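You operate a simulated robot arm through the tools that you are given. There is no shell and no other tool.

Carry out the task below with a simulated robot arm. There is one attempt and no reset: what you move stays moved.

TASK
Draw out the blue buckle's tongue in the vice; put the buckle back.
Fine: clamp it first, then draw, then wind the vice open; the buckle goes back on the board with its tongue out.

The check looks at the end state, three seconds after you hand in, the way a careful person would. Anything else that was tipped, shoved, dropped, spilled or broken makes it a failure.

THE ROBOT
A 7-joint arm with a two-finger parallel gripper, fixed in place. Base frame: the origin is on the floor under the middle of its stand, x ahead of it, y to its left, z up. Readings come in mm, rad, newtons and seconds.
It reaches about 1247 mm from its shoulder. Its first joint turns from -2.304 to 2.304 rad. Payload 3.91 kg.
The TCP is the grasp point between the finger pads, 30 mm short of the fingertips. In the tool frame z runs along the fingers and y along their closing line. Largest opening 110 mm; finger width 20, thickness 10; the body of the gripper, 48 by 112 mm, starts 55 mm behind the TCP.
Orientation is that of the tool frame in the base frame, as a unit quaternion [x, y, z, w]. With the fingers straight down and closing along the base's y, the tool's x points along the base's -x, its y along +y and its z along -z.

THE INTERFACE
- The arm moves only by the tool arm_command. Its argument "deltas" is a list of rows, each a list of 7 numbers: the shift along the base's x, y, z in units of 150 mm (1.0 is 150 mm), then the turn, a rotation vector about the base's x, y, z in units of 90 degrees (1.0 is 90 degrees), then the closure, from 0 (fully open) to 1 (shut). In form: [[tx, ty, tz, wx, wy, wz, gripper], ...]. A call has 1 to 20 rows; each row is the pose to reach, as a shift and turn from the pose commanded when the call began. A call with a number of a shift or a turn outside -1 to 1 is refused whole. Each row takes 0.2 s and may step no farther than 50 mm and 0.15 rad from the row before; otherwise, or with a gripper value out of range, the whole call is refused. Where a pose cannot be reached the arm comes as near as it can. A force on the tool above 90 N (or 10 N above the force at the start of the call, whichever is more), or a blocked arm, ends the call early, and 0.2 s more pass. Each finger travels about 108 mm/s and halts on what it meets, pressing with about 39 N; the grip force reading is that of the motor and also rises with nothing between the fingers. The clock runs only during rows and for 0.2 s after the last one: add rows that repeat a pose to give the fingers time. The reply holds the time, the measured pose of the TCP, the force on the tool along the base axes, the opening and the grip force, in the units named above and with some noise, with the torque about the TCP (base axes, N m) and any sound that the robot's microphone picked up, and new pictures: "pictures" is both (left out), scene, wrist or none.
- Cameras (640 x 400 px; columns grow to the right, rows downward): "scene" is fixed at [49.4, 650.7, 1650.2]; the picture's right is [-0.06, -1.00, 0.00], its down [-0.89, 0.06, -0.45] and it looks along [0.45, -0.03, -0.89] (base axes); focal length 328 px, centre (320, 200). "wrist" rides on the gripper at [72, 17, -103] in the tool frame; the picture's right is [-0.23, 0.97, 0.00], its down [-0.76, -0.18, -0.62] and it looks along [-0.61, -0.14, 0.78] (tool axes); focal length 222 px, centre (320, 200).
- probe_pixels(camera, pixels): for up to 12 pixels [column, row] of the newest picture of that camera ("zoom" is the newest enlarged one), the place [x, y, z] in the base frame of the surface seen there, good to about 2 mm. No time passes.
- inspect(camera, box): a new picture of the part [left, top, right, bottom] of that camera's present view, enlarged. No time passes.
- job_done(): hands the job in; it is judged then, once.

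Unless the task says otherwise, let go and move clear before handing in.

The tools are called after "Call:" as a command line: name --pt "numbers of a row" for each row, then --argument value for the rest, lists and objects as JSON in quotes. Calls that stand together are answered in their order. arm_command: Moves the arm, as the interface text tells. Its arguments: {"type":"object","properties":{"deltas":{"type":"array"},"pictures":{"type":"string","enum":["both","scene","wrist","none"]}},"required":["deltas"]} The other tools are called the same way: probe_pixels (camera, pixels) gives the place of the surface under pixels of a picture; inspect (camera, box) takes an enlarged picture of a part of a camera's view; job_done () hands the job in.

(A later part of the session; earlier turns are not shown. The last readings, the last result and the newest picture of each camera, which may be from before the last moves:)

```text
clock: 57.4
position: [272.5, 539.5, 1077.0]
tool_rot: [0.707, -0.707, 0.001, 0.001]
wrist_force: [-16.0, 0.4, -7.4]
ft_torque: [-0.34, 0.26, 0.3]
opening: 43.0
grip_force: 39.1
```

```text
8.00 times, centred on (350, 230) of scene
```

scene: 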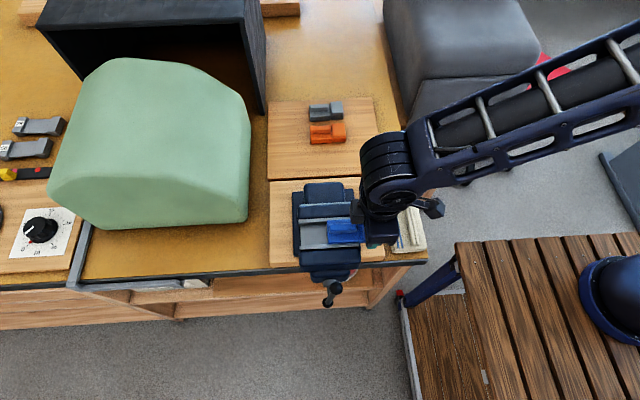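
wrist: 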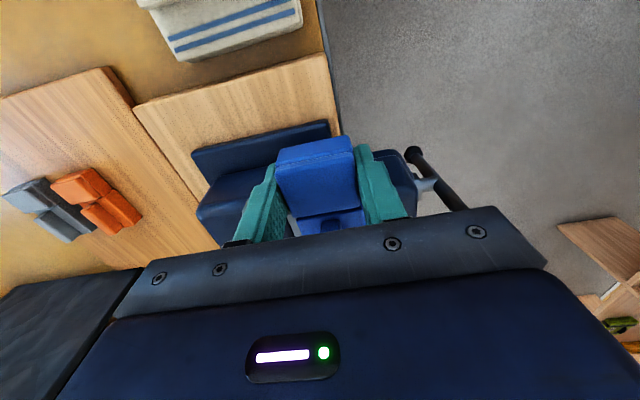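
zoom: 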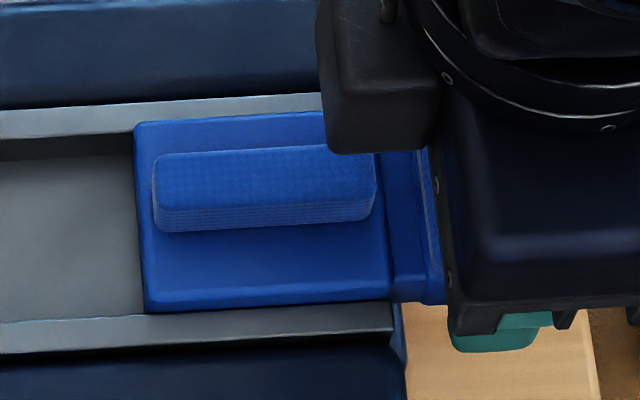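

The body stayed put in the jaws while the tongue moved about 6 mm with almost no y force. I will trim the x side load and keep drawing.

Call:
arm_command --pt "-0.007 -0.01 0 0 0 0 1.0" --pt "-0.01 -0.025 0 0 0 0 1.0" --pt "-0.01 -0.04 0 0 0 0 1.0" --pt "-0.01 -0.055 0 0 0 0 1.0" --pt "-0.01 -0.07 0 0 0 0 1.0"

Call:
inspect --camera "scene" --box '[310, 205, 390, 255]'

Call:
inspect --camera "wrist" --box '[230, 110, 430, 240]'

```text
clock: 58.6
position: [271.6, 529.5, 1077.1]
tool_rot: [-0.707, 0.707, -0.001, -0.001]
wrist_force: [-0.2, 0.8, -4.1]
ft_torque: [-0.3, 0.01, -0.13]
opening: 43.1
grip_force: 38.7
```

scene: 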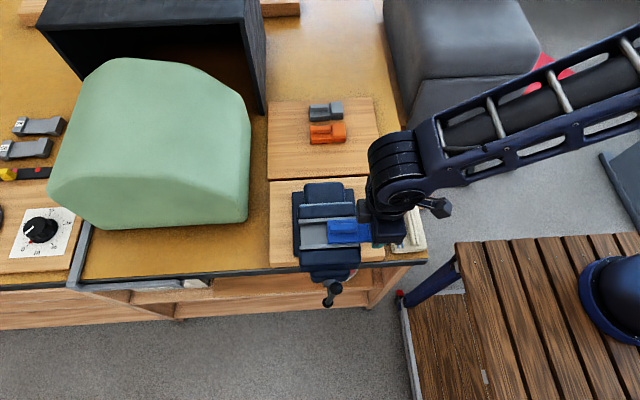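
wrist: 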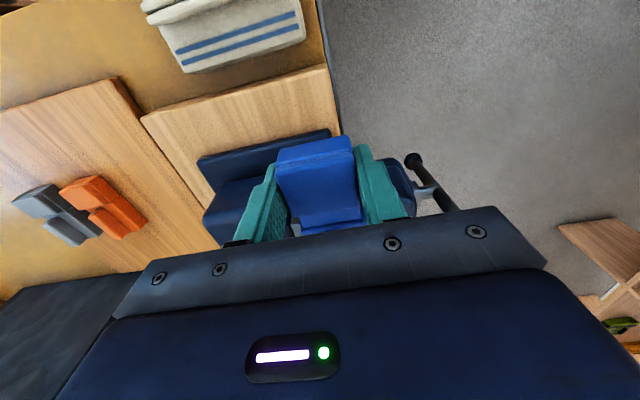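

```text
8.00 times, centred on (350, 230) of scene
```

zoom: 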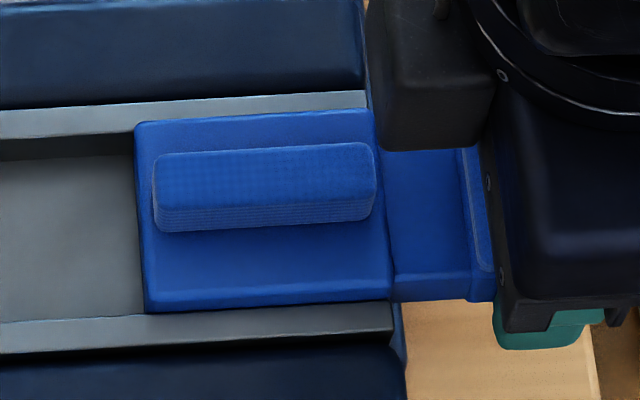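

```text
3.08 times, centred on (330, 175) of wrist
```

zoom: 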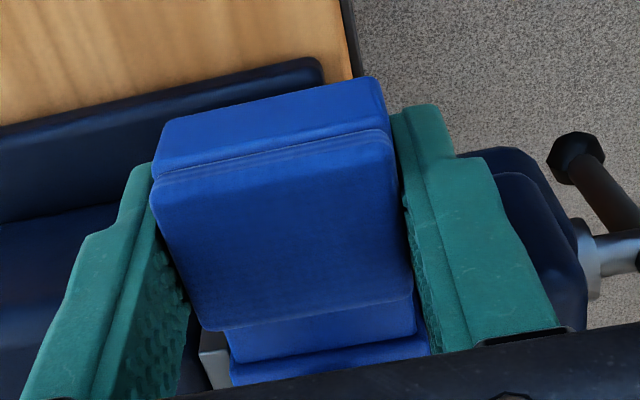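

The tongue is sliding out with its flat blade showing between body and grip block, and the body is still. I will continue in small steps, watching for an end stop.

Call:
arm_command --pt "0 -0.015 0 0 0 0 1.0" --pt "0 -0.03 0 0 0 0 1.0" --pt "0 -0.045 0 0 0 0 1.0" --pt "0 -0.06 0 0 0 0 1.0" --pictures "scene"

Call:
inspect --camera "scene" --box '[310, 205, 390, 255]'

```text
clock: 59.6
position: [273.1, 519.4, 1077.8]
tool_rot: [-0.706, 0.708, 0.0, 0.0]
wrist_force: [0.0, -0.1, 0.4]
ft_torque: [0.0, 0.01, 0.06]
opening: 43.0
grip_force: 38.9
```

scene: 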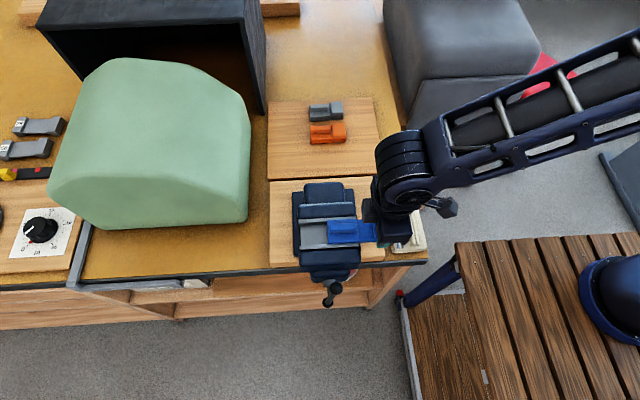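

```text
8.00 times, centred on (350, 230) of scene
```

zoom: 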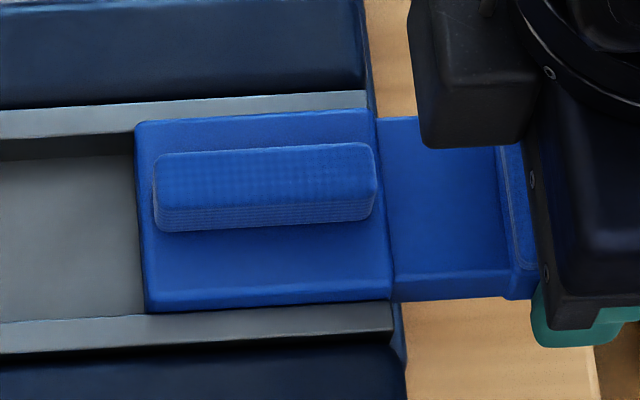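

Call:
probe_pixels --camera "zoom" --pixels '[[450, 220], [450, 160], [400, 220], [480, 280], [450, 290], [510, 220], [380, 220], [145, 220], [515, 280], [420, 125], [385, 270], [395, 290]]'

```text
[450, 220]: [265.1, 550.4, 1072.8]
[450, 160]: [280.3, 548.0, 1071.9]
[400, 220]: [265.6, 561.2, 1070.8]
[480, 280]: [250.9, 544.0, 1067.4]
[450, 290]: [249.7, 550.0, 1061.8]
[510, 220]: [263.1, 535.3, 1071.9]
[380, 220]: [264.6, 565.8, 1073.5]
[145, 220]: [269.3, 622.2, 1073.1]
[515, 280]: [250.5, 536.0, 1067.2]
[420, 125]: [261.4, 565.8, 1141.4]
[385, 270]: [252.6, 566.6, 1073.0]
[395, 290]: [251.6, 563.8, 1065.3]
```

The blade is exposed from y≈564 to ≈537, so about 26 mm is out and still free. I will draw on in 4–5 mm steps until I feel a stop.

Call:
arm_command --pt "0 -0.01 0 0 0 0 1.0" --pt "0 -0.02 0 0 0 0 1.0" --pt "0 -0.03 0 0 0 0 1.0" --pictures "none"

Call:
arm_command --pt "0 -0.01 0 0 0 0 1.0" --pt "0 -0.02 0 0 0 0 1.0" --pt "0 -0.03 0 0 0 0 1.0" --pictures "scene"

Call:
inspect --camera "scene" --box '[310, 205, 400, 255]'

```text
clock: 60.4
position: [271.4, 516.4, 1077.5]
tool_rot: [-0.706, 0.708, 0.0, -0.001]
wrist_force: [3.3, 2.4, 3.8]
ft_torque: [0.34, -0.07, -0.07]
opening: 42.6
grip_force: 38.8
```

```text
clock: 61.2
position: [273.2, 511.5, 1078.1]
tool_rot: [-0.707, 0.707, 0.0, 0.0]
wrist_force: [4.4, 21.4, 0.0]
ft_torque: [0.52, -0.12, -0.06]
opening: 43.1
grip_force: 38.8
```

scene: 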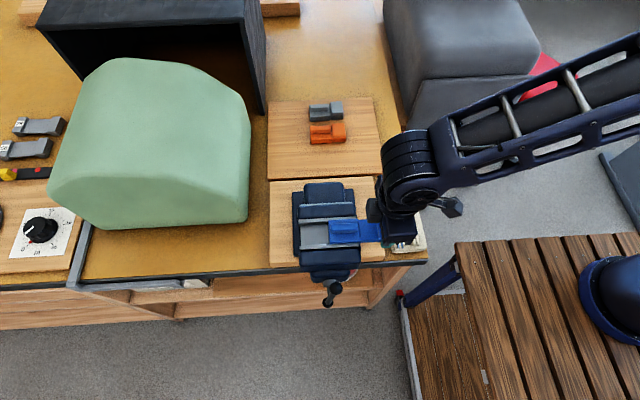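

```text
7.11 times, centred on (355, 230) of scene
```

zoom: 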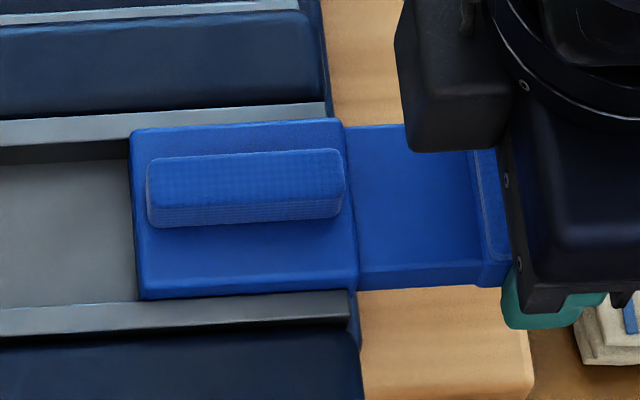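

Fy jumped to +21 N and the body crept about 2–3 mm, so the tongue has reached its stop. I will measure how far it is drawn.

Call:
probe_pixels --camera "zoom" --pixels '[[138, 200], [150, 290], [350, 200], [355, 270], [470, 200], [480, 240], [490, 265], [350, 140], [330, 130], [420, 230], [140, 140], [360, 280]]'

Call:
inspect --camera "wrist" --box '[230, 110, 430, 240]'

```text
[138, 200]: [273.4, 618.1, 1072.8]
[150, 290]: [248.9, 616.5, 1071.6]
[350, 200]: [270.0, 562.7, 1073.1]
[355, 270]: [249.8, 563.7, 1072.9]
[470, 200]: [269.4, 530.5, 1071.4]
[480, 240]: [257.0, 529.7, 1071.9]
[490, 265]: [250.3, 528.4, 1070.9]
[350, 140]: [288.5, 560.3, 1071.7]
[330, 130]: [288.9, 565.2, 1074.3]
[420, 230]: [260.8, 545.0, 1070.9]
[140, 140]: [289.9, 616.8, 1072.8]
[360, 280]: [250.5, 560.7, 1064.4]
```

```text
3.08 times, centred on (330, 175) of wrist
```

zoom: 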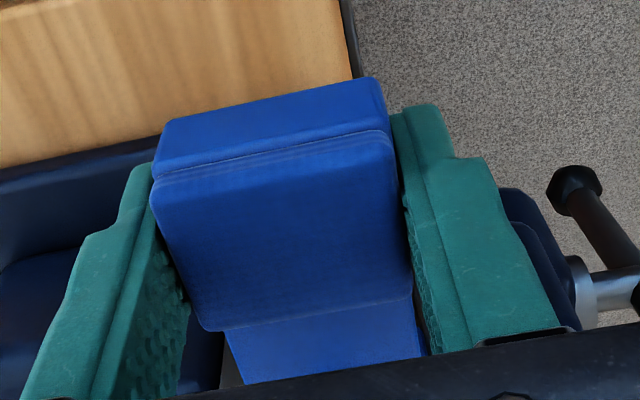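

The gap between body and head is now about 32 mm (it was ~3), so the tongue is drawn about 30 mm to its stop. I will open the fingers and lift away.

Call:
arm_command --pt "0 0.003 0 0 0 0 0.9" --pt "0 0.003 0 0 0 0 0.6" --pt "0 0.003 0 0 0 0 0.45" --pt "0 0.003 0.0 0 0 0 0.45" --pt "0 0.003 0.1 0 0 0 0.45" --pt "0 0.003 0.35 0 0 0 0.45" --pt "0 0.003 0.65 0 0 0 0.45" --pt "0 0.003 0.9 0 0 0 0.45"

Call:
inspect --camera "wrist" --box '[190, 20, 470, 220]'

```text
clock: 63.0
position: [271.1, 511.6, 1212.0]
tool_rot: [-0.707, 0.708, 0.0, 0.0]
wrist_force: [0.3, 0.6, 0.2]
ft_torque: [-0.01, 0.01, 0.01]
opening: 60.5
grip_force: 0.1
```

scene: 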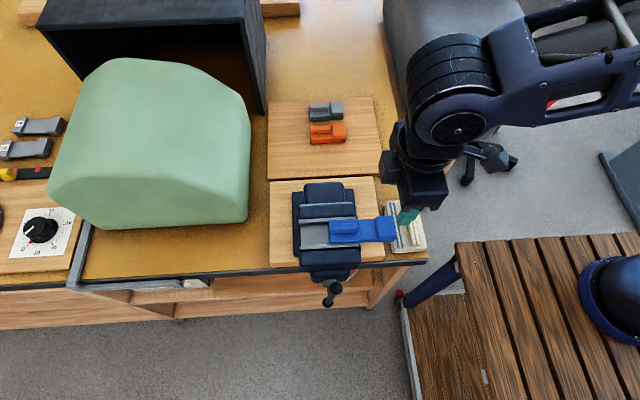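
wrist: 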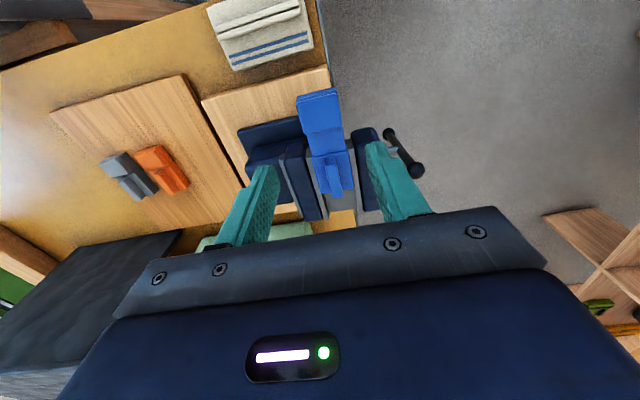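

```text
2.00 times, centred on (330, 120) of wrist
```

zoom: 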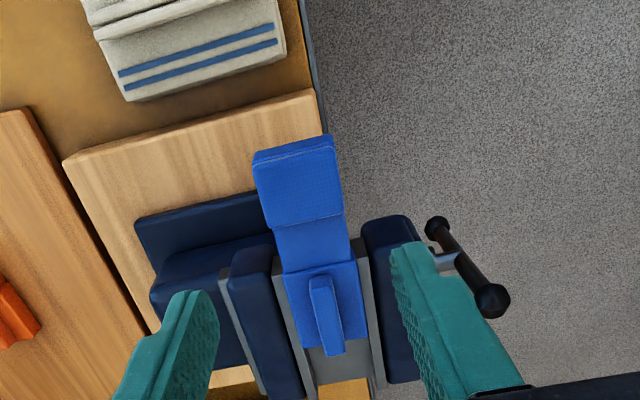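

The tongue is clearly out. But most of the buckle now overhangs the bed's edge, so opening the vice could let it tip off. I will first push the body +y through the jaws by the ridge's end, so I measure the ridge now.

Call:
inspect --camera "scene" --box '[310, 205, 400, 255]'

```text
7.11 times, centred on (355, 230) of scene
```

zoom: 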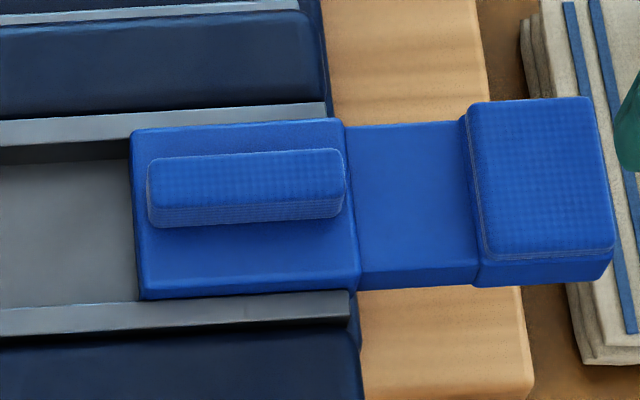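

Call:
probe_pixels --camera "zoom" --pixels '[[340, 165], [343, 185], [338, 205], [153, 190], [250, 165], [250, 200], [250, 215], [480, 120], [490, 245], [600, 240], [585, 105], [465, 200]]'

Call:
probe_pixels --camera "wrist" --pixels '[[322, 160], [334, 160], [328, 195], [340, 190], [310, 130], [335, 125], [305, 120], [300, 170], [318, 210], [320, 110]]'

```text
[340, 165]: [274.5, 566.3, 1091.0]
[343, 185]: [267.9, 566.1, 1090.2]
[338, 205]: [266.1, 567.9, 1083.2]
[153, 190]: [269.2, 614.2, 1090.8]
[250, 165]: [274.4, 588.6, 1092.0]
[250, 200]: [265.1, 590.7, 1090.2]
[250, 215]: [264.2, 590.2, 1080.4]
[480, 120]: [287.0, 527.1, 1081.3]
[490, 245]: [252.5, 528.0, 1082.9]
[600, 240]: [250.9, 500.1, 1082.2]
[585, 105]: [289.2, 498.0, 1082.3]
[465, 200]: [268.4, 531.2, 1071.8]
```

```text
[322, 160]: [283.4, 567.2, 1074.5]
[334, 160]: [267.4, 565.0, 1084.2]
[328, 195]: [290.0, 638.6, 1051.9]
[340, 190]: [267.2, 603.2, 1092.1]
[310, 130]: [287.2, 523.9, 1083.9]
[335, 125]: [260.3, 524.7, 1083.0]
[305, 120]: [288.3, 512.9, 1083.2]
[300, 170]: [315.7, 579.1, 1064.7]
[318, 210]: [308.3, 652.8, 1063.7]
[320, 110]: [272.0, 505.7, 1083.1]
```

The ridge's right end is at y≈565 (x 264–277). I will close the fingers and come down onto the gap above the blade, just right of that end.

Call:
arm_command --pt "-0.005 0.08 0 0 0 0 0.7" --pt "-0.005 0.16 0 0 0 0 1.0" --pt "-0.005 0.24 -0.1 0 0 0 1.0" --pt "-0.005 0.24 -0.3 0 0 0 1.0" --pt "-0.005 0.24 -0.5 0 0 0 1.0" --pt "-0.005 0.24 -0.62 0 0 0 1.0" --pt "-0.005 0.24 -0.69 0 0 0 1.0" --pt "-0.005 0.24 -0.69 0 0 0 1.0"

Call:
inspect --camera "wrist" --box '[230, 80, 430, 230]'

```text
clock: 64.8
position: [270.8, 545.9, 1108.9]
tool_rot: [-0.707, 0.707, 0.0, -0.001]
wrist_force: [-0.4, -0.2, 0.1]
ft_torque: [0.0, -0.02, -0.03]
opening: 0.0
grip_force: 37.6
```

scene: 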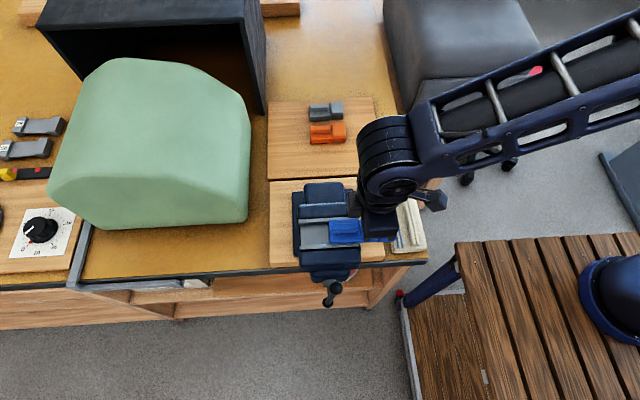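
wrist: 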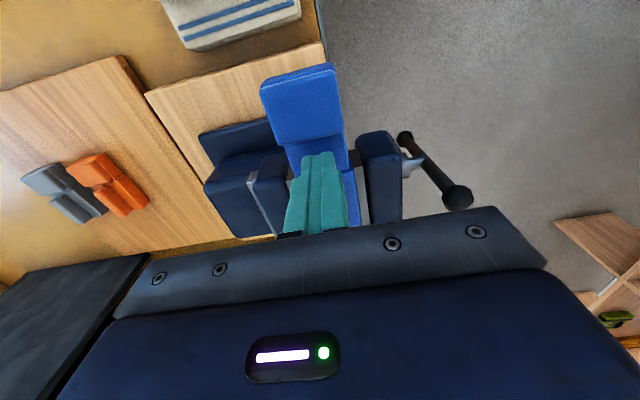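

```text
2.67 times, centred on (330, 155) of wrist
```

zoom: 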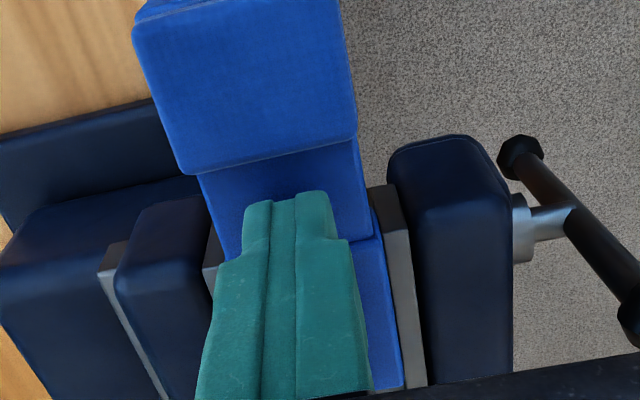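

The closed fingertips sit above the blade, between the head and the ridge's end. I will push gently in +y and watch the force and the body.

Call:
arm_command --pt "0 0.02 0 0 0 0 1.0" --pt "0 0.04 0 0 0 0 1.0" --pt "0 0.06 0 0 0 0 1.0" --pt "0 0.08 0 0 0 0 1.0" --pt "0 0.1 0 0 0 0 1.0" --pt "0 0.12 0 0 0 0 1.0"

Call:
inspect --camera "scene" --box '[300, 205, 390, 255]'

```text
clock: 66.2
position: [270.5, 564.6, 1108.7]
tool_rot: [0.708, -0.707, 0.0, -0.001]
wrist_force: [-0.6, -24.7, 11.2]
ft_torque: [-0.58, 0.03, 0.01]
opening: 0.1
grip_force: 37.6
```

scene: 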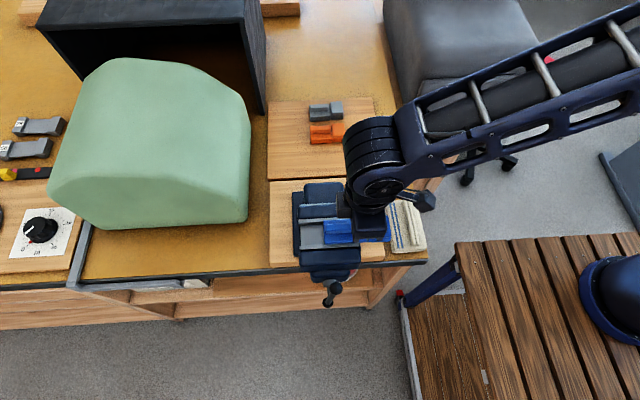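
wrist: 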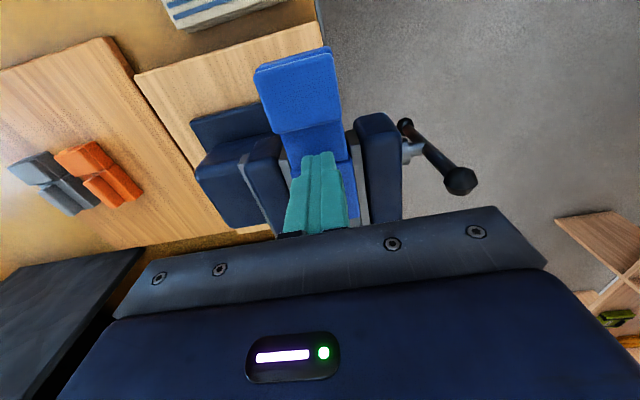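

```text
7.11 times, centred on (345, 230) of scene
```

zoom: 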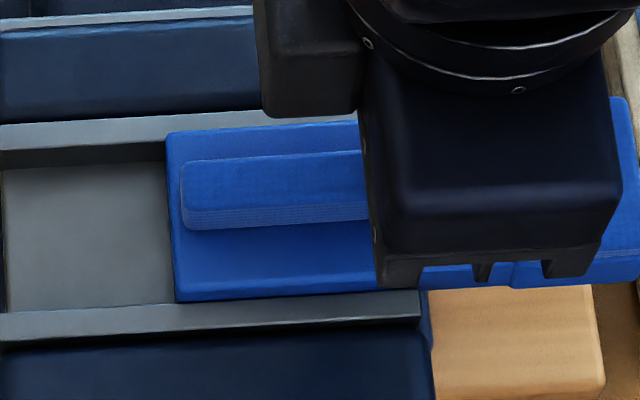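

The body slid about 9 mm toward +y with ~25 N, staying between the jaws. I will push another 20 mm.

Call:
arm_command --pt "0 0.02 0 0 0 0 1.0" --pt "0 0.04 0 0 0 0 1.0" --pt "0 0.06 0 0 0 0 1.0" --pt "0 0.08 0 0 0 0 1.0" --pt "0 0.1 0 0 0 0 1.0" --pt "0 0.12 0 0 0 0 1.0" --pt "0 0.14 0 0 0 0 1.0"

Call:
inspect --camera "scene" --box '[300, 205, 390, 255]'

Call:
inspect --camera "wrist" --box '[230, 30, 430, 230]'

```text
clock: 67.8
position: [271.0, 585.8, 1109.0]
tool_rot: [-0.706, 0.708, 0.0, 0.001]
wrist_force: [-2.9, -22.7, 8.4]
ft_torque: [-0.59, 0.11, -0.02]
opening: 0.0
grip_force: 37.9
```

scene: 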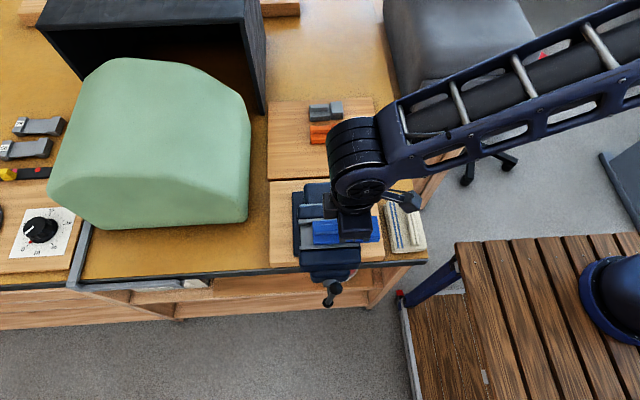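
wrist: 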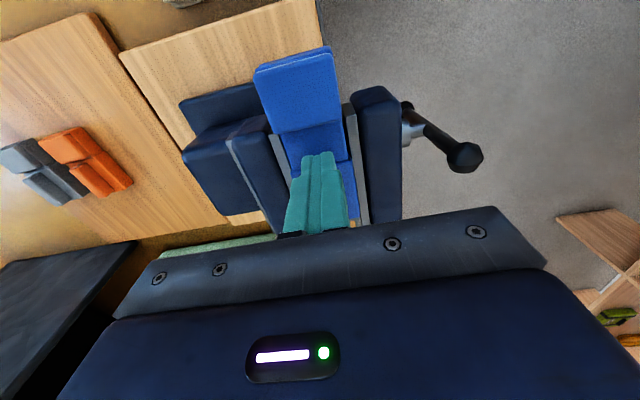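

```text
7.11 times, centred on (345, 230) of scene
```

zoom: 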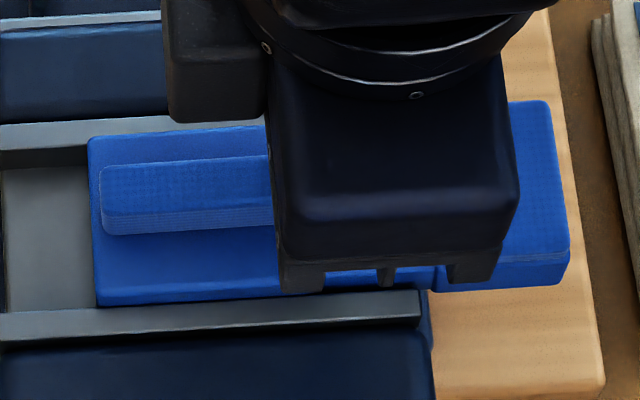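

```text
2.00 times, centred on (330, 130) of wrist
```

zoom: 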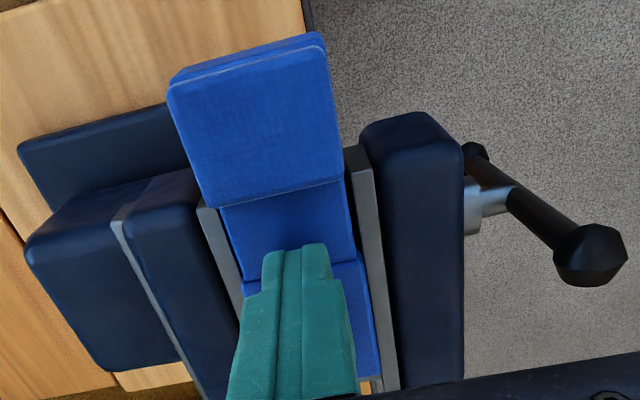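

The body is now well inside the jaws (about y 593–648) and the head just outside the jaw ends, so the buckle should stay balanced on the bed once unclamped. I will back off and rise.

Call:
arm_command --pt "0 -0.01 0 0 0 0 1.0" --pt "0 -0.03 0 0 0 0 1.0" --pt "0 -0.03 0.15 0 0 0 1.0" --pt "0 -0.03 0.4 0 0 0 1.0" --pt "0 -0.03 0.7 0 0 0 1.0" --pt "0 -0.03 1.0 0 0 0 1.0"

Call:
inspect --camera "scene" --box '[300, 205, 390, 255]'

```text
clock: 69.2
position: [271.4, 582.3, 1258.2]
tool_rot: [0.707, -0.707, 0.001, 0.001]
wrist_force: [0.0, 0.4, 0.0]
ft_torque: [0.0, 0.0, 0.01]
opening: 0.1
grip_force: 37.5
```

scene: 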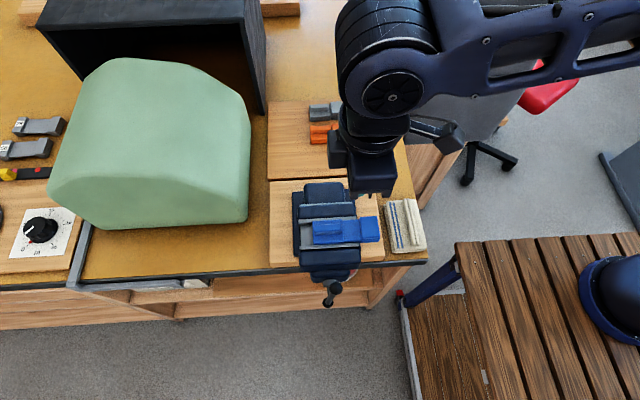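
wrist: 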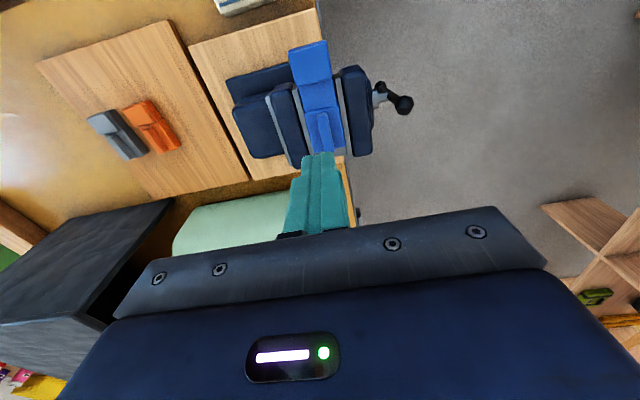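

```text
7.11 times, centred on (345, 230) of scene
```

zoom: 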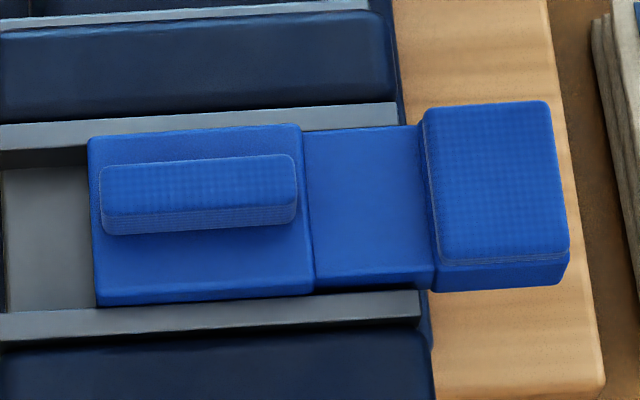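

The tongue stays out and the buckle is resting squarely in the jaws. Now I will turn the tool to +x again to wind the vice open.

Call:
arm_command --pt "-0.1 0 0.0 0 -0.08 0 1.0" --pt "-0.2 0 0.0 0 -0.17 0 1.0" --pt "-0.3 0 0.0 0 -0.26 0 1.0" --pt "-0.4 0 0.0 0 -0.35 0 1.0" --pt "-0.5 0 0.0 0 -0.44 0 1.0" --pt "-0.6 0 0.0 0 -0.53 0 1.0" --pt "-0.7 0 0.0 0 -0.62 0 1.0" --pt "-0.8 0 0.0 0 -0.71 0 1.0" --pt "-0.85 0 0.0 0 -0.8 0 1.0" --pt "-0.9 0 0.0 0 -0.89 0 1.0" --pt "-0.95 0 0.0 0 -0.96 0 1.0" --pt "-1.0 0 0.0 0 -1.0 0 1.0" --pictures "none"

Call:
arm_command --pt "-0.1 0 -0.1 0 0 0 1.0" --pt "-0.2 0.01 -0.3 0 0 0 1.0" --pt "-0.25 0.02 -0.6 0 0 0 1.0" --pt "-0.25 0.03 -0.9 0 0 0 1.0" --pt "-0.25 0.03 -1.0 0 0 0 1.0"

```text
clock: 71.8
position: [120.6, 580.9, 1258.6]
tool_rot: [0.5, -0.499, 0.501, -0.5]
wrist_force: [0.1, 0.2, -0.1]
ft_torque: [0.03, 0.02, 0.04]
opening: 0.0
grip_force: 37.4
```

```text
clock: 73.0
position: [82.8, 585.6, 1107.2]
tool_rot: [0.5, -0.5, 0.5, -0.5]
wrist_force: [0.6, 0.3, -0.2]
ft_torque: [0.0, 0.03, -0.02]
opening: 0.0
grip_force: 37.8
```

scene: 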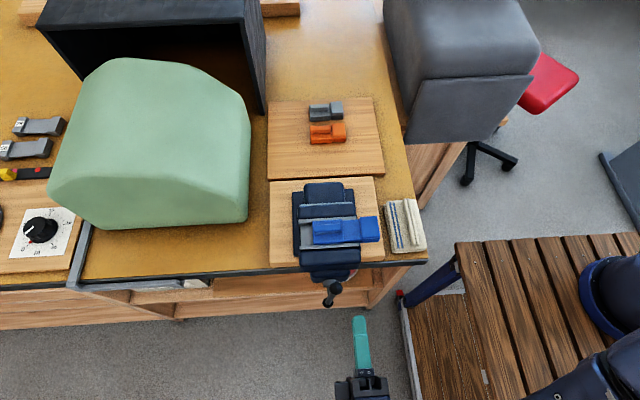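
wrist: 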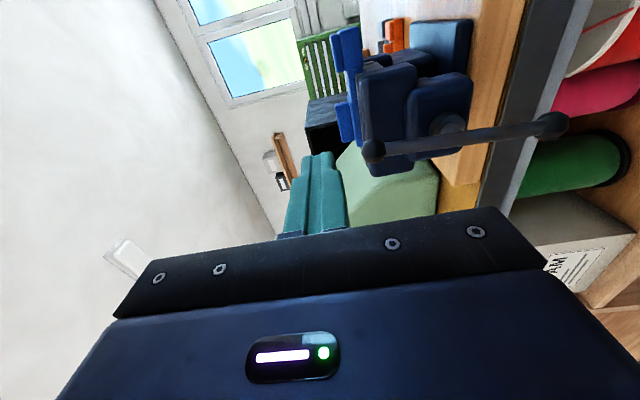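

Call:
probe_pixels --camera "wrist" --pixels '[[373, 152], [552, 125], [450, 140], [500, 133], [400, 147]]'

```text
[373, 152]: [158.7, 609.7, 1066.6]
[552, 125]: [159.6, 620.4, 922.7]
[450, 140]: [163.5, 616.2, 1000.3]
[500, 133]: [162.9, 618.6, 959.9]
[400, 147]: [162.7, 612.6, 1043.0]
```

The upper half of the bar leans about 4° toward −y. I will lower to its −y side, advance the peg past the bar, and start pushing the top toward +y.

Call:
arm_command --pt "0 0.007 -0.25 0 0 0 1.0" --pt "0 0.007 -0.513 0 0 0 1.0" --pt "0.2 0.007 -0.513 0 0 0 1.0" --pt "0.38 0.007 -0.513 0 0 0 1.0" --pt "0.445 0.007 -0.513 0 0 0 1.0"

```text
clock: 74.2
position: [149.6, 588.1, 1031.7]
tool_rot: [-0.5, 0.5, -0.5, 0.5]
wrist_force: [-0.6, -1.1, -0.5]
ft_torque: [0.01, 0.05, -0.01]
opening: 0.0
grip_force: 37.9
```

scene: 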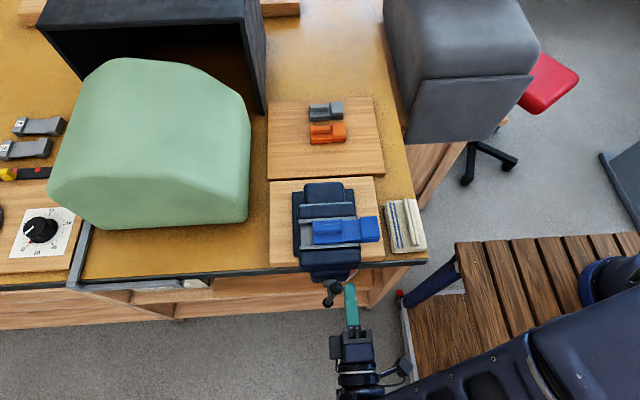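
wrist: 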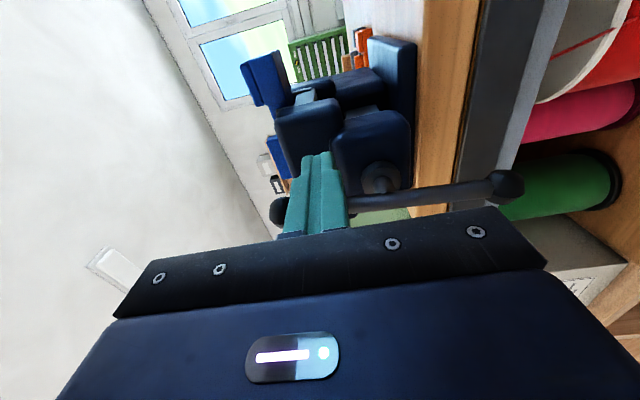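

The peg is in place beside the bar. I will sweep the orbit in the opening direction, about 90°, and then look.

Call:
arm_command --pt "0 0.047 0.033 0 0 0 1.0" --pt "0 0.1 0.058 0 0 0 1.0" --pt "0 0.156 0.073 0 0 0 1.0" --pt "0 0.214 0.078 0 0 0 1.0" --pt "-0.003 0.272 0.073 0 0 0 1.0" --pt "-0.006 0.328 0.058 0 0 0 1.0" --pt "-0.009 0.381 0.033 0 0 0 1.0" --pt "-0.012 0.428 0 0 0 0 1.0" --pt "-0.015 0.469 -0.041 0 0 0 1.0"

Call:
inspect --camera "scene" --box '[285, 200, 385, 315]'

```text
clock: 76.2
position: [149.1, 657.5, 1024.8]
tool_rot: [0.5, -0.499, 0.5, -0.5]
wrist_force: [0.1, 0.3, 0.0]
ft_torque: [-0.03, 0.02, 0.0]
opening: 0.1
grip_force: 37.4
```

scene: 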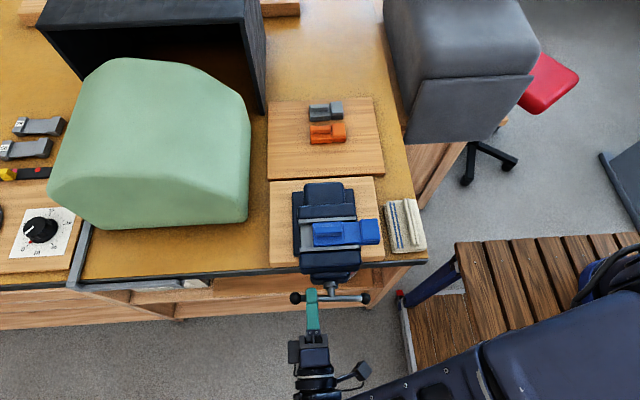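
wrist: 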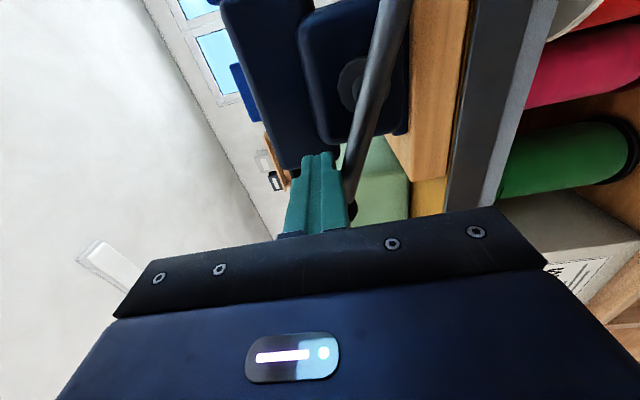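

```text
3.48 times, centred on (335, 258) of scene
```

zoom: 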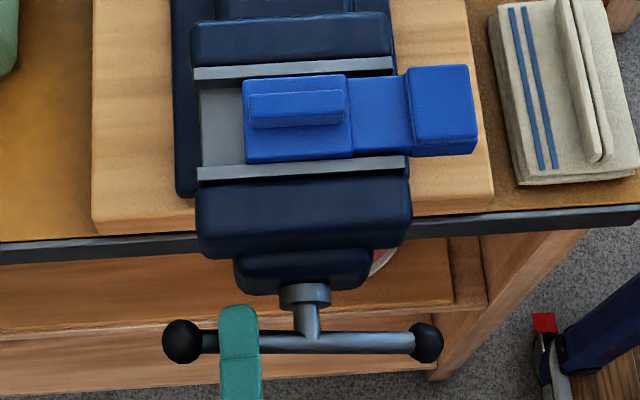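

The jaws are opening and the buckle rests stably on the bed. I will carry the handle on around for roughly another 110°.

Call:
arm_command --pt "-0.003 0.033 -0.047 0 0 0 1.0" --pt "-0.006 0.058 -0.1 0 0 0 1.0" --pt "-0.009 0.073 -0.156 0 0 0 1.0" --pt "-0.012 0.078 -0.214 0 0 0 1.0" --pt "-0.015 0.073 -0.272 0 0 0 1.0" --pt "-0.018 0.058 -0.328 0 0 0 1.0" --pt "-0.021 0.033 -0.381 0 0 0 1.0" --pt "-0.024 0 -0.428 0 0 0 1.0" --pt "-0.027 -0.041 -0.469 0 0 0 1.0" --pt "-0.03 -0.089 -0.503 0 0 0 1.0" --pt "-0.03 -0.141 -0.527 0 0 0 1.0"

Call:
inspect --camera "scene" --box '[285, 200, 385, 315]'

```text
clock: 78.6
position: [143.8, 637.6, 945.8]
tool_rot: [0.5, -0.5, 0.5, -0.5]
wrist_force: [-0.1, 0.3, -1.2]
ft_torque: [0.01, -0.01, 0.01]
opening: 0.0
grip_force: 37.8
```

scene: 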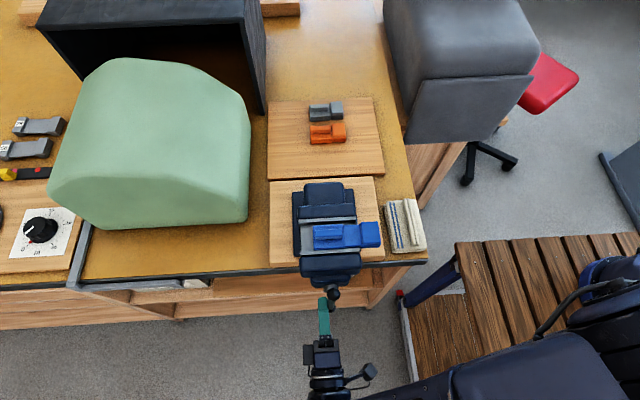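
wrist: 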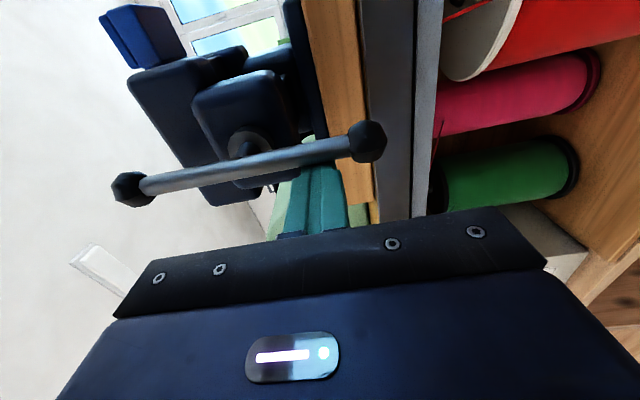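

```text
3.48 times, centred on (335, 258) of scene
```

zoom: 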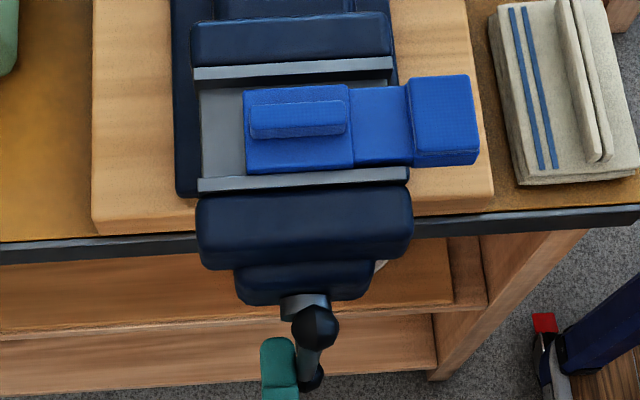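

The handle is back to about vertical and the buckle has ridden back with the bed, leaving a gap to the fixed jaw. I will measure the jaw gap.

Call:
probe_pixels --camera "zoom" --pixels '[[230, 178], [230, 182], [230, 188], [320, 174], [320, 180], [225, 74], [300, 72], [300, 166], [250, 170], [300, 90], [316, 325], [305, 305]]'

Call:
inspect --camera "scene" --box '[300, 205, 390, 255]'

```text
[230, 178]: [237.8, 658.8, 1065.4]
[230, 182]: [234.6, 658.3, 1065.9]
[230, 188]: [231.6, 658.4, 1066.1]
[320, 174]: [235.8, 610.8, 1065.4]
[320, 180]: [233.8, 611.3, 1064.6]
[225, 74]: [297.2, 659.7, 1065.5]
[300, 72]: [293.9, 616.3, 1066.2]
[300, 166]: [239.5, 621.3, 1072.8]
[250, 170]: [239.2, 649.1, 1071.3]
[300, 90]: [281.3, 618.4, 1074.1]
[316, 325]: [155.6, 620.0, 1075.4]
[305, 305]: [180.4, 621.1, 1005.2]
```

```text
7.11 times, centred on (345, 230) of scene
```

zoom: 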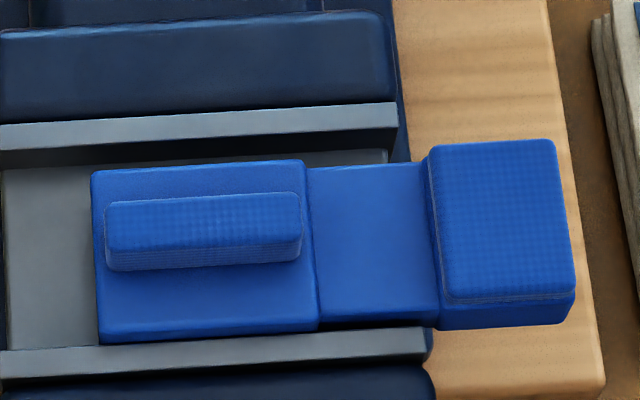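

The gap is now about 55 mm (faces at ≈238.5 and 293.5), wider than at the start, and the buckle lies free with its tongue out. I will withdraw the peg and raise the arm.

Call:
arm_command --pt "0 0.04 0 0 0 0 1.0" --pt "-0.2 0.06 0 0 0 0 1.0" --pt "-0.45 0.06 0 0 0 0 1.0" --pt "-0.45 0.06 0.25 0 0 0 1.0" --pt "-0.45 0.0 0.55 0 0 0 1.0" --pt "-0.45 -0.1 0.85 0 0 0 1.0" --pt "-0.45 -0.1 1.0 0 0 0 1.0" --pictures "none"

Call:
arm_command --pt "0 0 0.3 0 0 0 1.0" --pt "0 0 0.6 0 0.08 0 0.9" --pt "0.1 0 0.9 0 0.17 0 0.8" --pt "0.2 0 1.0 0 0.26 0 0.7" --pt "0.3 0 1.0 0 0.35 0 0.65" --pt "0.4 0 1.0 0 0.44 0 0.65" --pt "0.5 0 1.0 0 0.53 0 0.65" --pt "0.6 0 1.0 0 0.62 0 0.65" --pt "0.7 0 1.0 0 0.71 0 0.65" --pt "0.8 0 1.0 0 0.8 0 0.65" --pt "0.9 0 1.0 0 0.89 0 0.65" --pt "1.0 0 1.0 0 0.96 0 0.65" --pt "1.0 0 1.0 0 1.0 0 0.65"

Call:
inspect --camera "scene" --box '[300, 205, 390, 255]'

```text
clock: 80.2
position: [76.5, 622.5, 1095.6]
tool_rot: [-0.5, 0.501, -0.499, 0.5]
wrist_force: [0.5, 0.9, -0.3]
ft_torque: [0.01, -0.03, -0.01]
opening: 0.1
grip_force: 37.7
```

```text
clock: 83.0
position: [226.3, 620.9, 1246.3]
tool_rot: [-0.707, 0.707, 0.0, 0.0]
wrist_force: [1.1, 0.3, 0.1]
ft_torque: [0.0, -0.03, -0.01]
opening: 38.5
grip_force: 0.0
```

scene: 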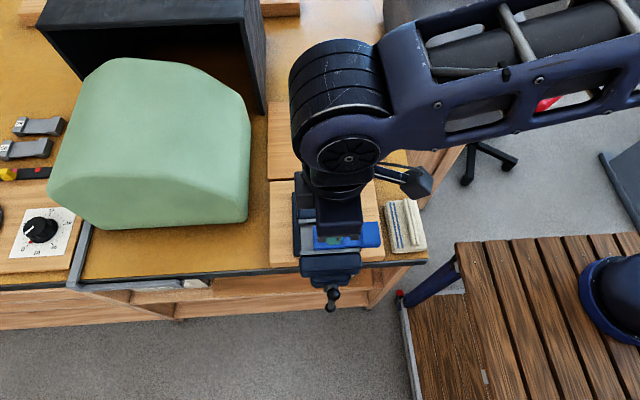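
wrist: 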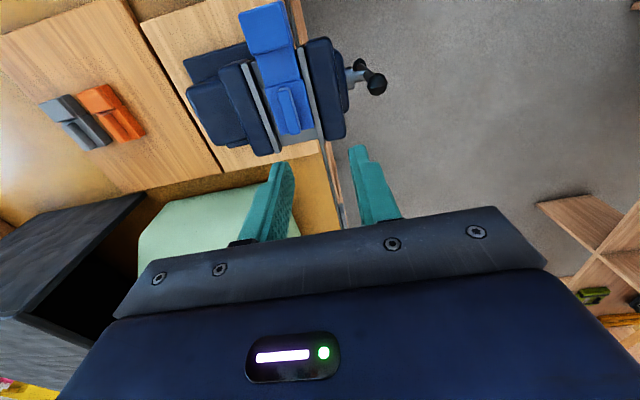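

```text
7.11 times, centred on (345, 230) of scene
```

zoom: 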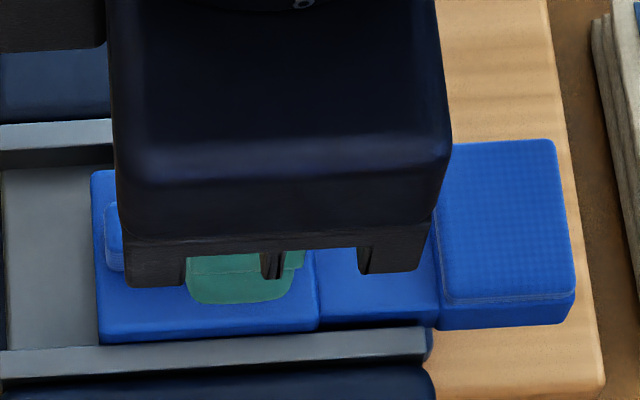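

The buckle is undisturbed and the arm is above it. I will measure the ridge in the wrist view to line up the grip.

Call:
inspect --camera "wrist" --box '[220, 0, 360, 150]'

```text
2.67 times, centred on (290, 75) of wrist
```

zoom: 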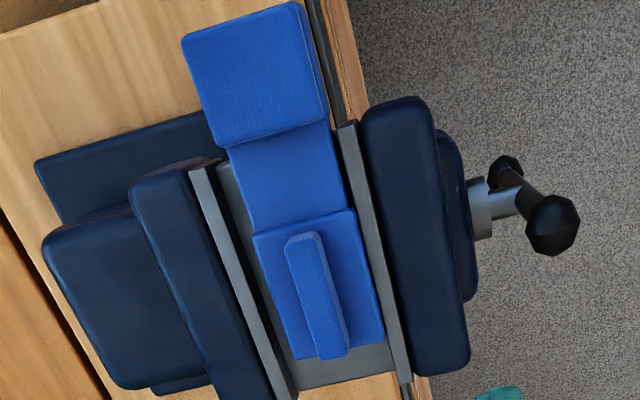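

Call:
probe_pixels --camera "zoom" --pixels '[[305, 240], [295, 250], [320, 245], [320, 350], [345, 342], [305, 300], [330, 290], [262, 240], [350, 218], [295, 355], [380, 335], [230, 100]]'

Call:
probe_pixels --camera "scene" --pixels '[[316, 233], [315, 250], [340, 245], [372, 246], [378, 165], [380, 150], [270, 150], [375, 100], [383, 175], [268, 178]]'

```text
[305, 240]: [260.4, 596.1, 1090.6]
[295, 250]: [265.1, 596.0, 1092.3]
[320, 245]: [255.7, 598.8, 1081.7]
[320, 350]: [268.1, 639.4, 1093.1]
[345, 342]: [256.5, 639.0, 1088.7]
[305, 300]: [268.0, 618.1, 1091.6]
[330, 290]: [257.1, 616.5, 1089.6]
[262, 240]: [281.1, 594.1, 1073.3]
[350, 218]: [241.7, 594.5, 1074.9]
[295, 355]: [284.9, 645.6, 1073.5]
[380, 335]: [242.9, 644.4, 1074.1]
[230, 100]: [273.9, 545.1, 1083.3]
```

```text
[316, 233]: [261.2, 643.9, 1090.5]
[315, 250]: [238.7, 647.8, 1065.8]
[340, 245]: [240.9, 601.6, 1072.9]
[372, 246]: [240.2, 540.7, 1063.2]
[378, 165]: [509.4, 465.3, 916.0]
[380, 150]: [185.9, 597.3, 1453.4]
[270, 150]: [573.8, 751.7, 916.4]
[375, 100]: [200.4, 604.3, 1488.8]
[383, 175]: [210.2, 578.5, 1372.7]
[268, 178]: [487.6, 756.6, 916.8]
```

The ridge is centred at about (262, 618), x 257–268, with the body top at 1073.5. I will descend to just above, measure, then make a deep grip as before.

Call:
arm_command --pt "0.1 -0.03 -0.1 0 0 0 0.65" --pt "0.238 -0.06 -0.35 0 0 0 0.65" --pt "0.238 -0.06 -0.6 0 0 0 0.65" --pt "0.238 -0.06 -0.8 0 0 0 0.65" --pt "0.238 -0.06 -0.92 0 0 0 0.65" --pt "0.238 -0.06 -0.92 0 0 0 0.65"

Call:
inspect --camera "wrist" --box '[230, 60, 430, 230]'

```text
clock: 84.4
position: [262.0, 612.6, 1107.3]
tool_rot: [-0.707, 0.707, 0.0, 0.0]
wrist_force: [-1.3, -0.2, 0.1]
ft_torque: [0.04, -0.03, 0.02]
opening: 38.5
grip_force: 0.1
```

scene: 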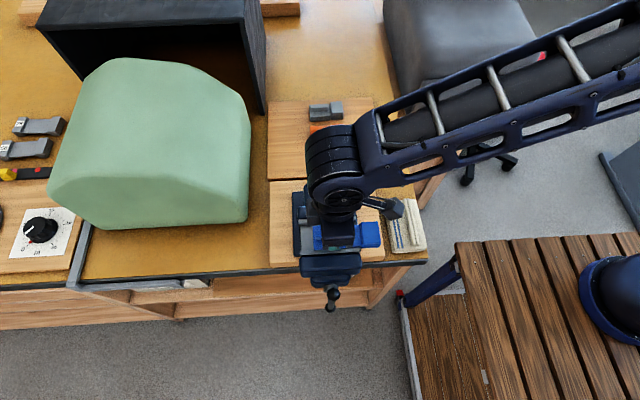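
wrist: 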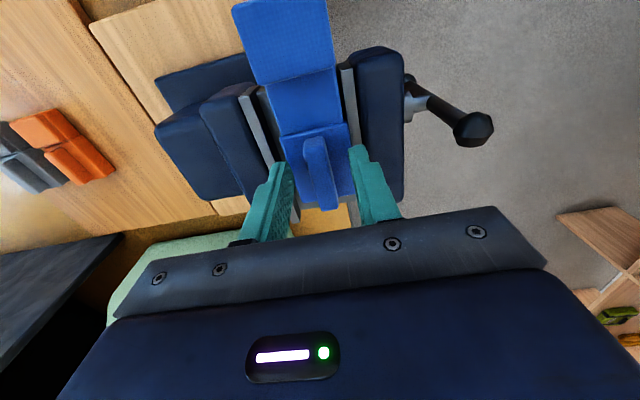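

```text
2.35 times, centred on (330, 145) of wrist
```

zoom: 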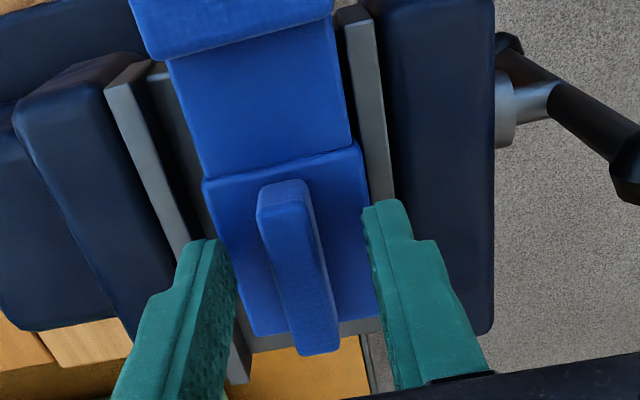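

The ridge sits between the open fingers. I will lower ~3 mm more and close on it with time to settle.

Call:
arm_command --pt "0 0 -0.01 0 0 0 0.65" --pt "0 0 -0.019 0 0 0 0.65" --pt "0 0 -0.019 0 0 0 0.85" --pt "0 0 -0.019 0 0 0 1.0" --pt "0 0 -0.019 0 0 0 1.0" --pt "0 0 -0.019 0 0 0 1.0" --pt "0 0 -0.019 0 0 0 1.0" --pictures "wrist"

```text
clock: 86.0
position: [262.2, 612.4, 1104.9]
tool_rot: [-0.707, 0.708, 0.001, 0.001]
wrist_force: [1.6, -0.2, -0.5]
ft_torque: [0.0, -0.09, 0.0]
opening: 12.9
grip_force: 38.9
```

wrist: 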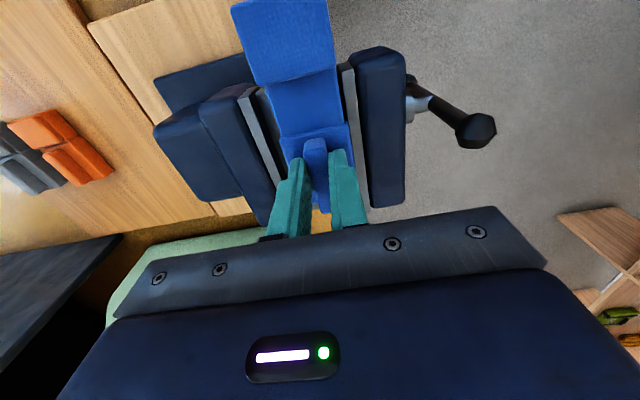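

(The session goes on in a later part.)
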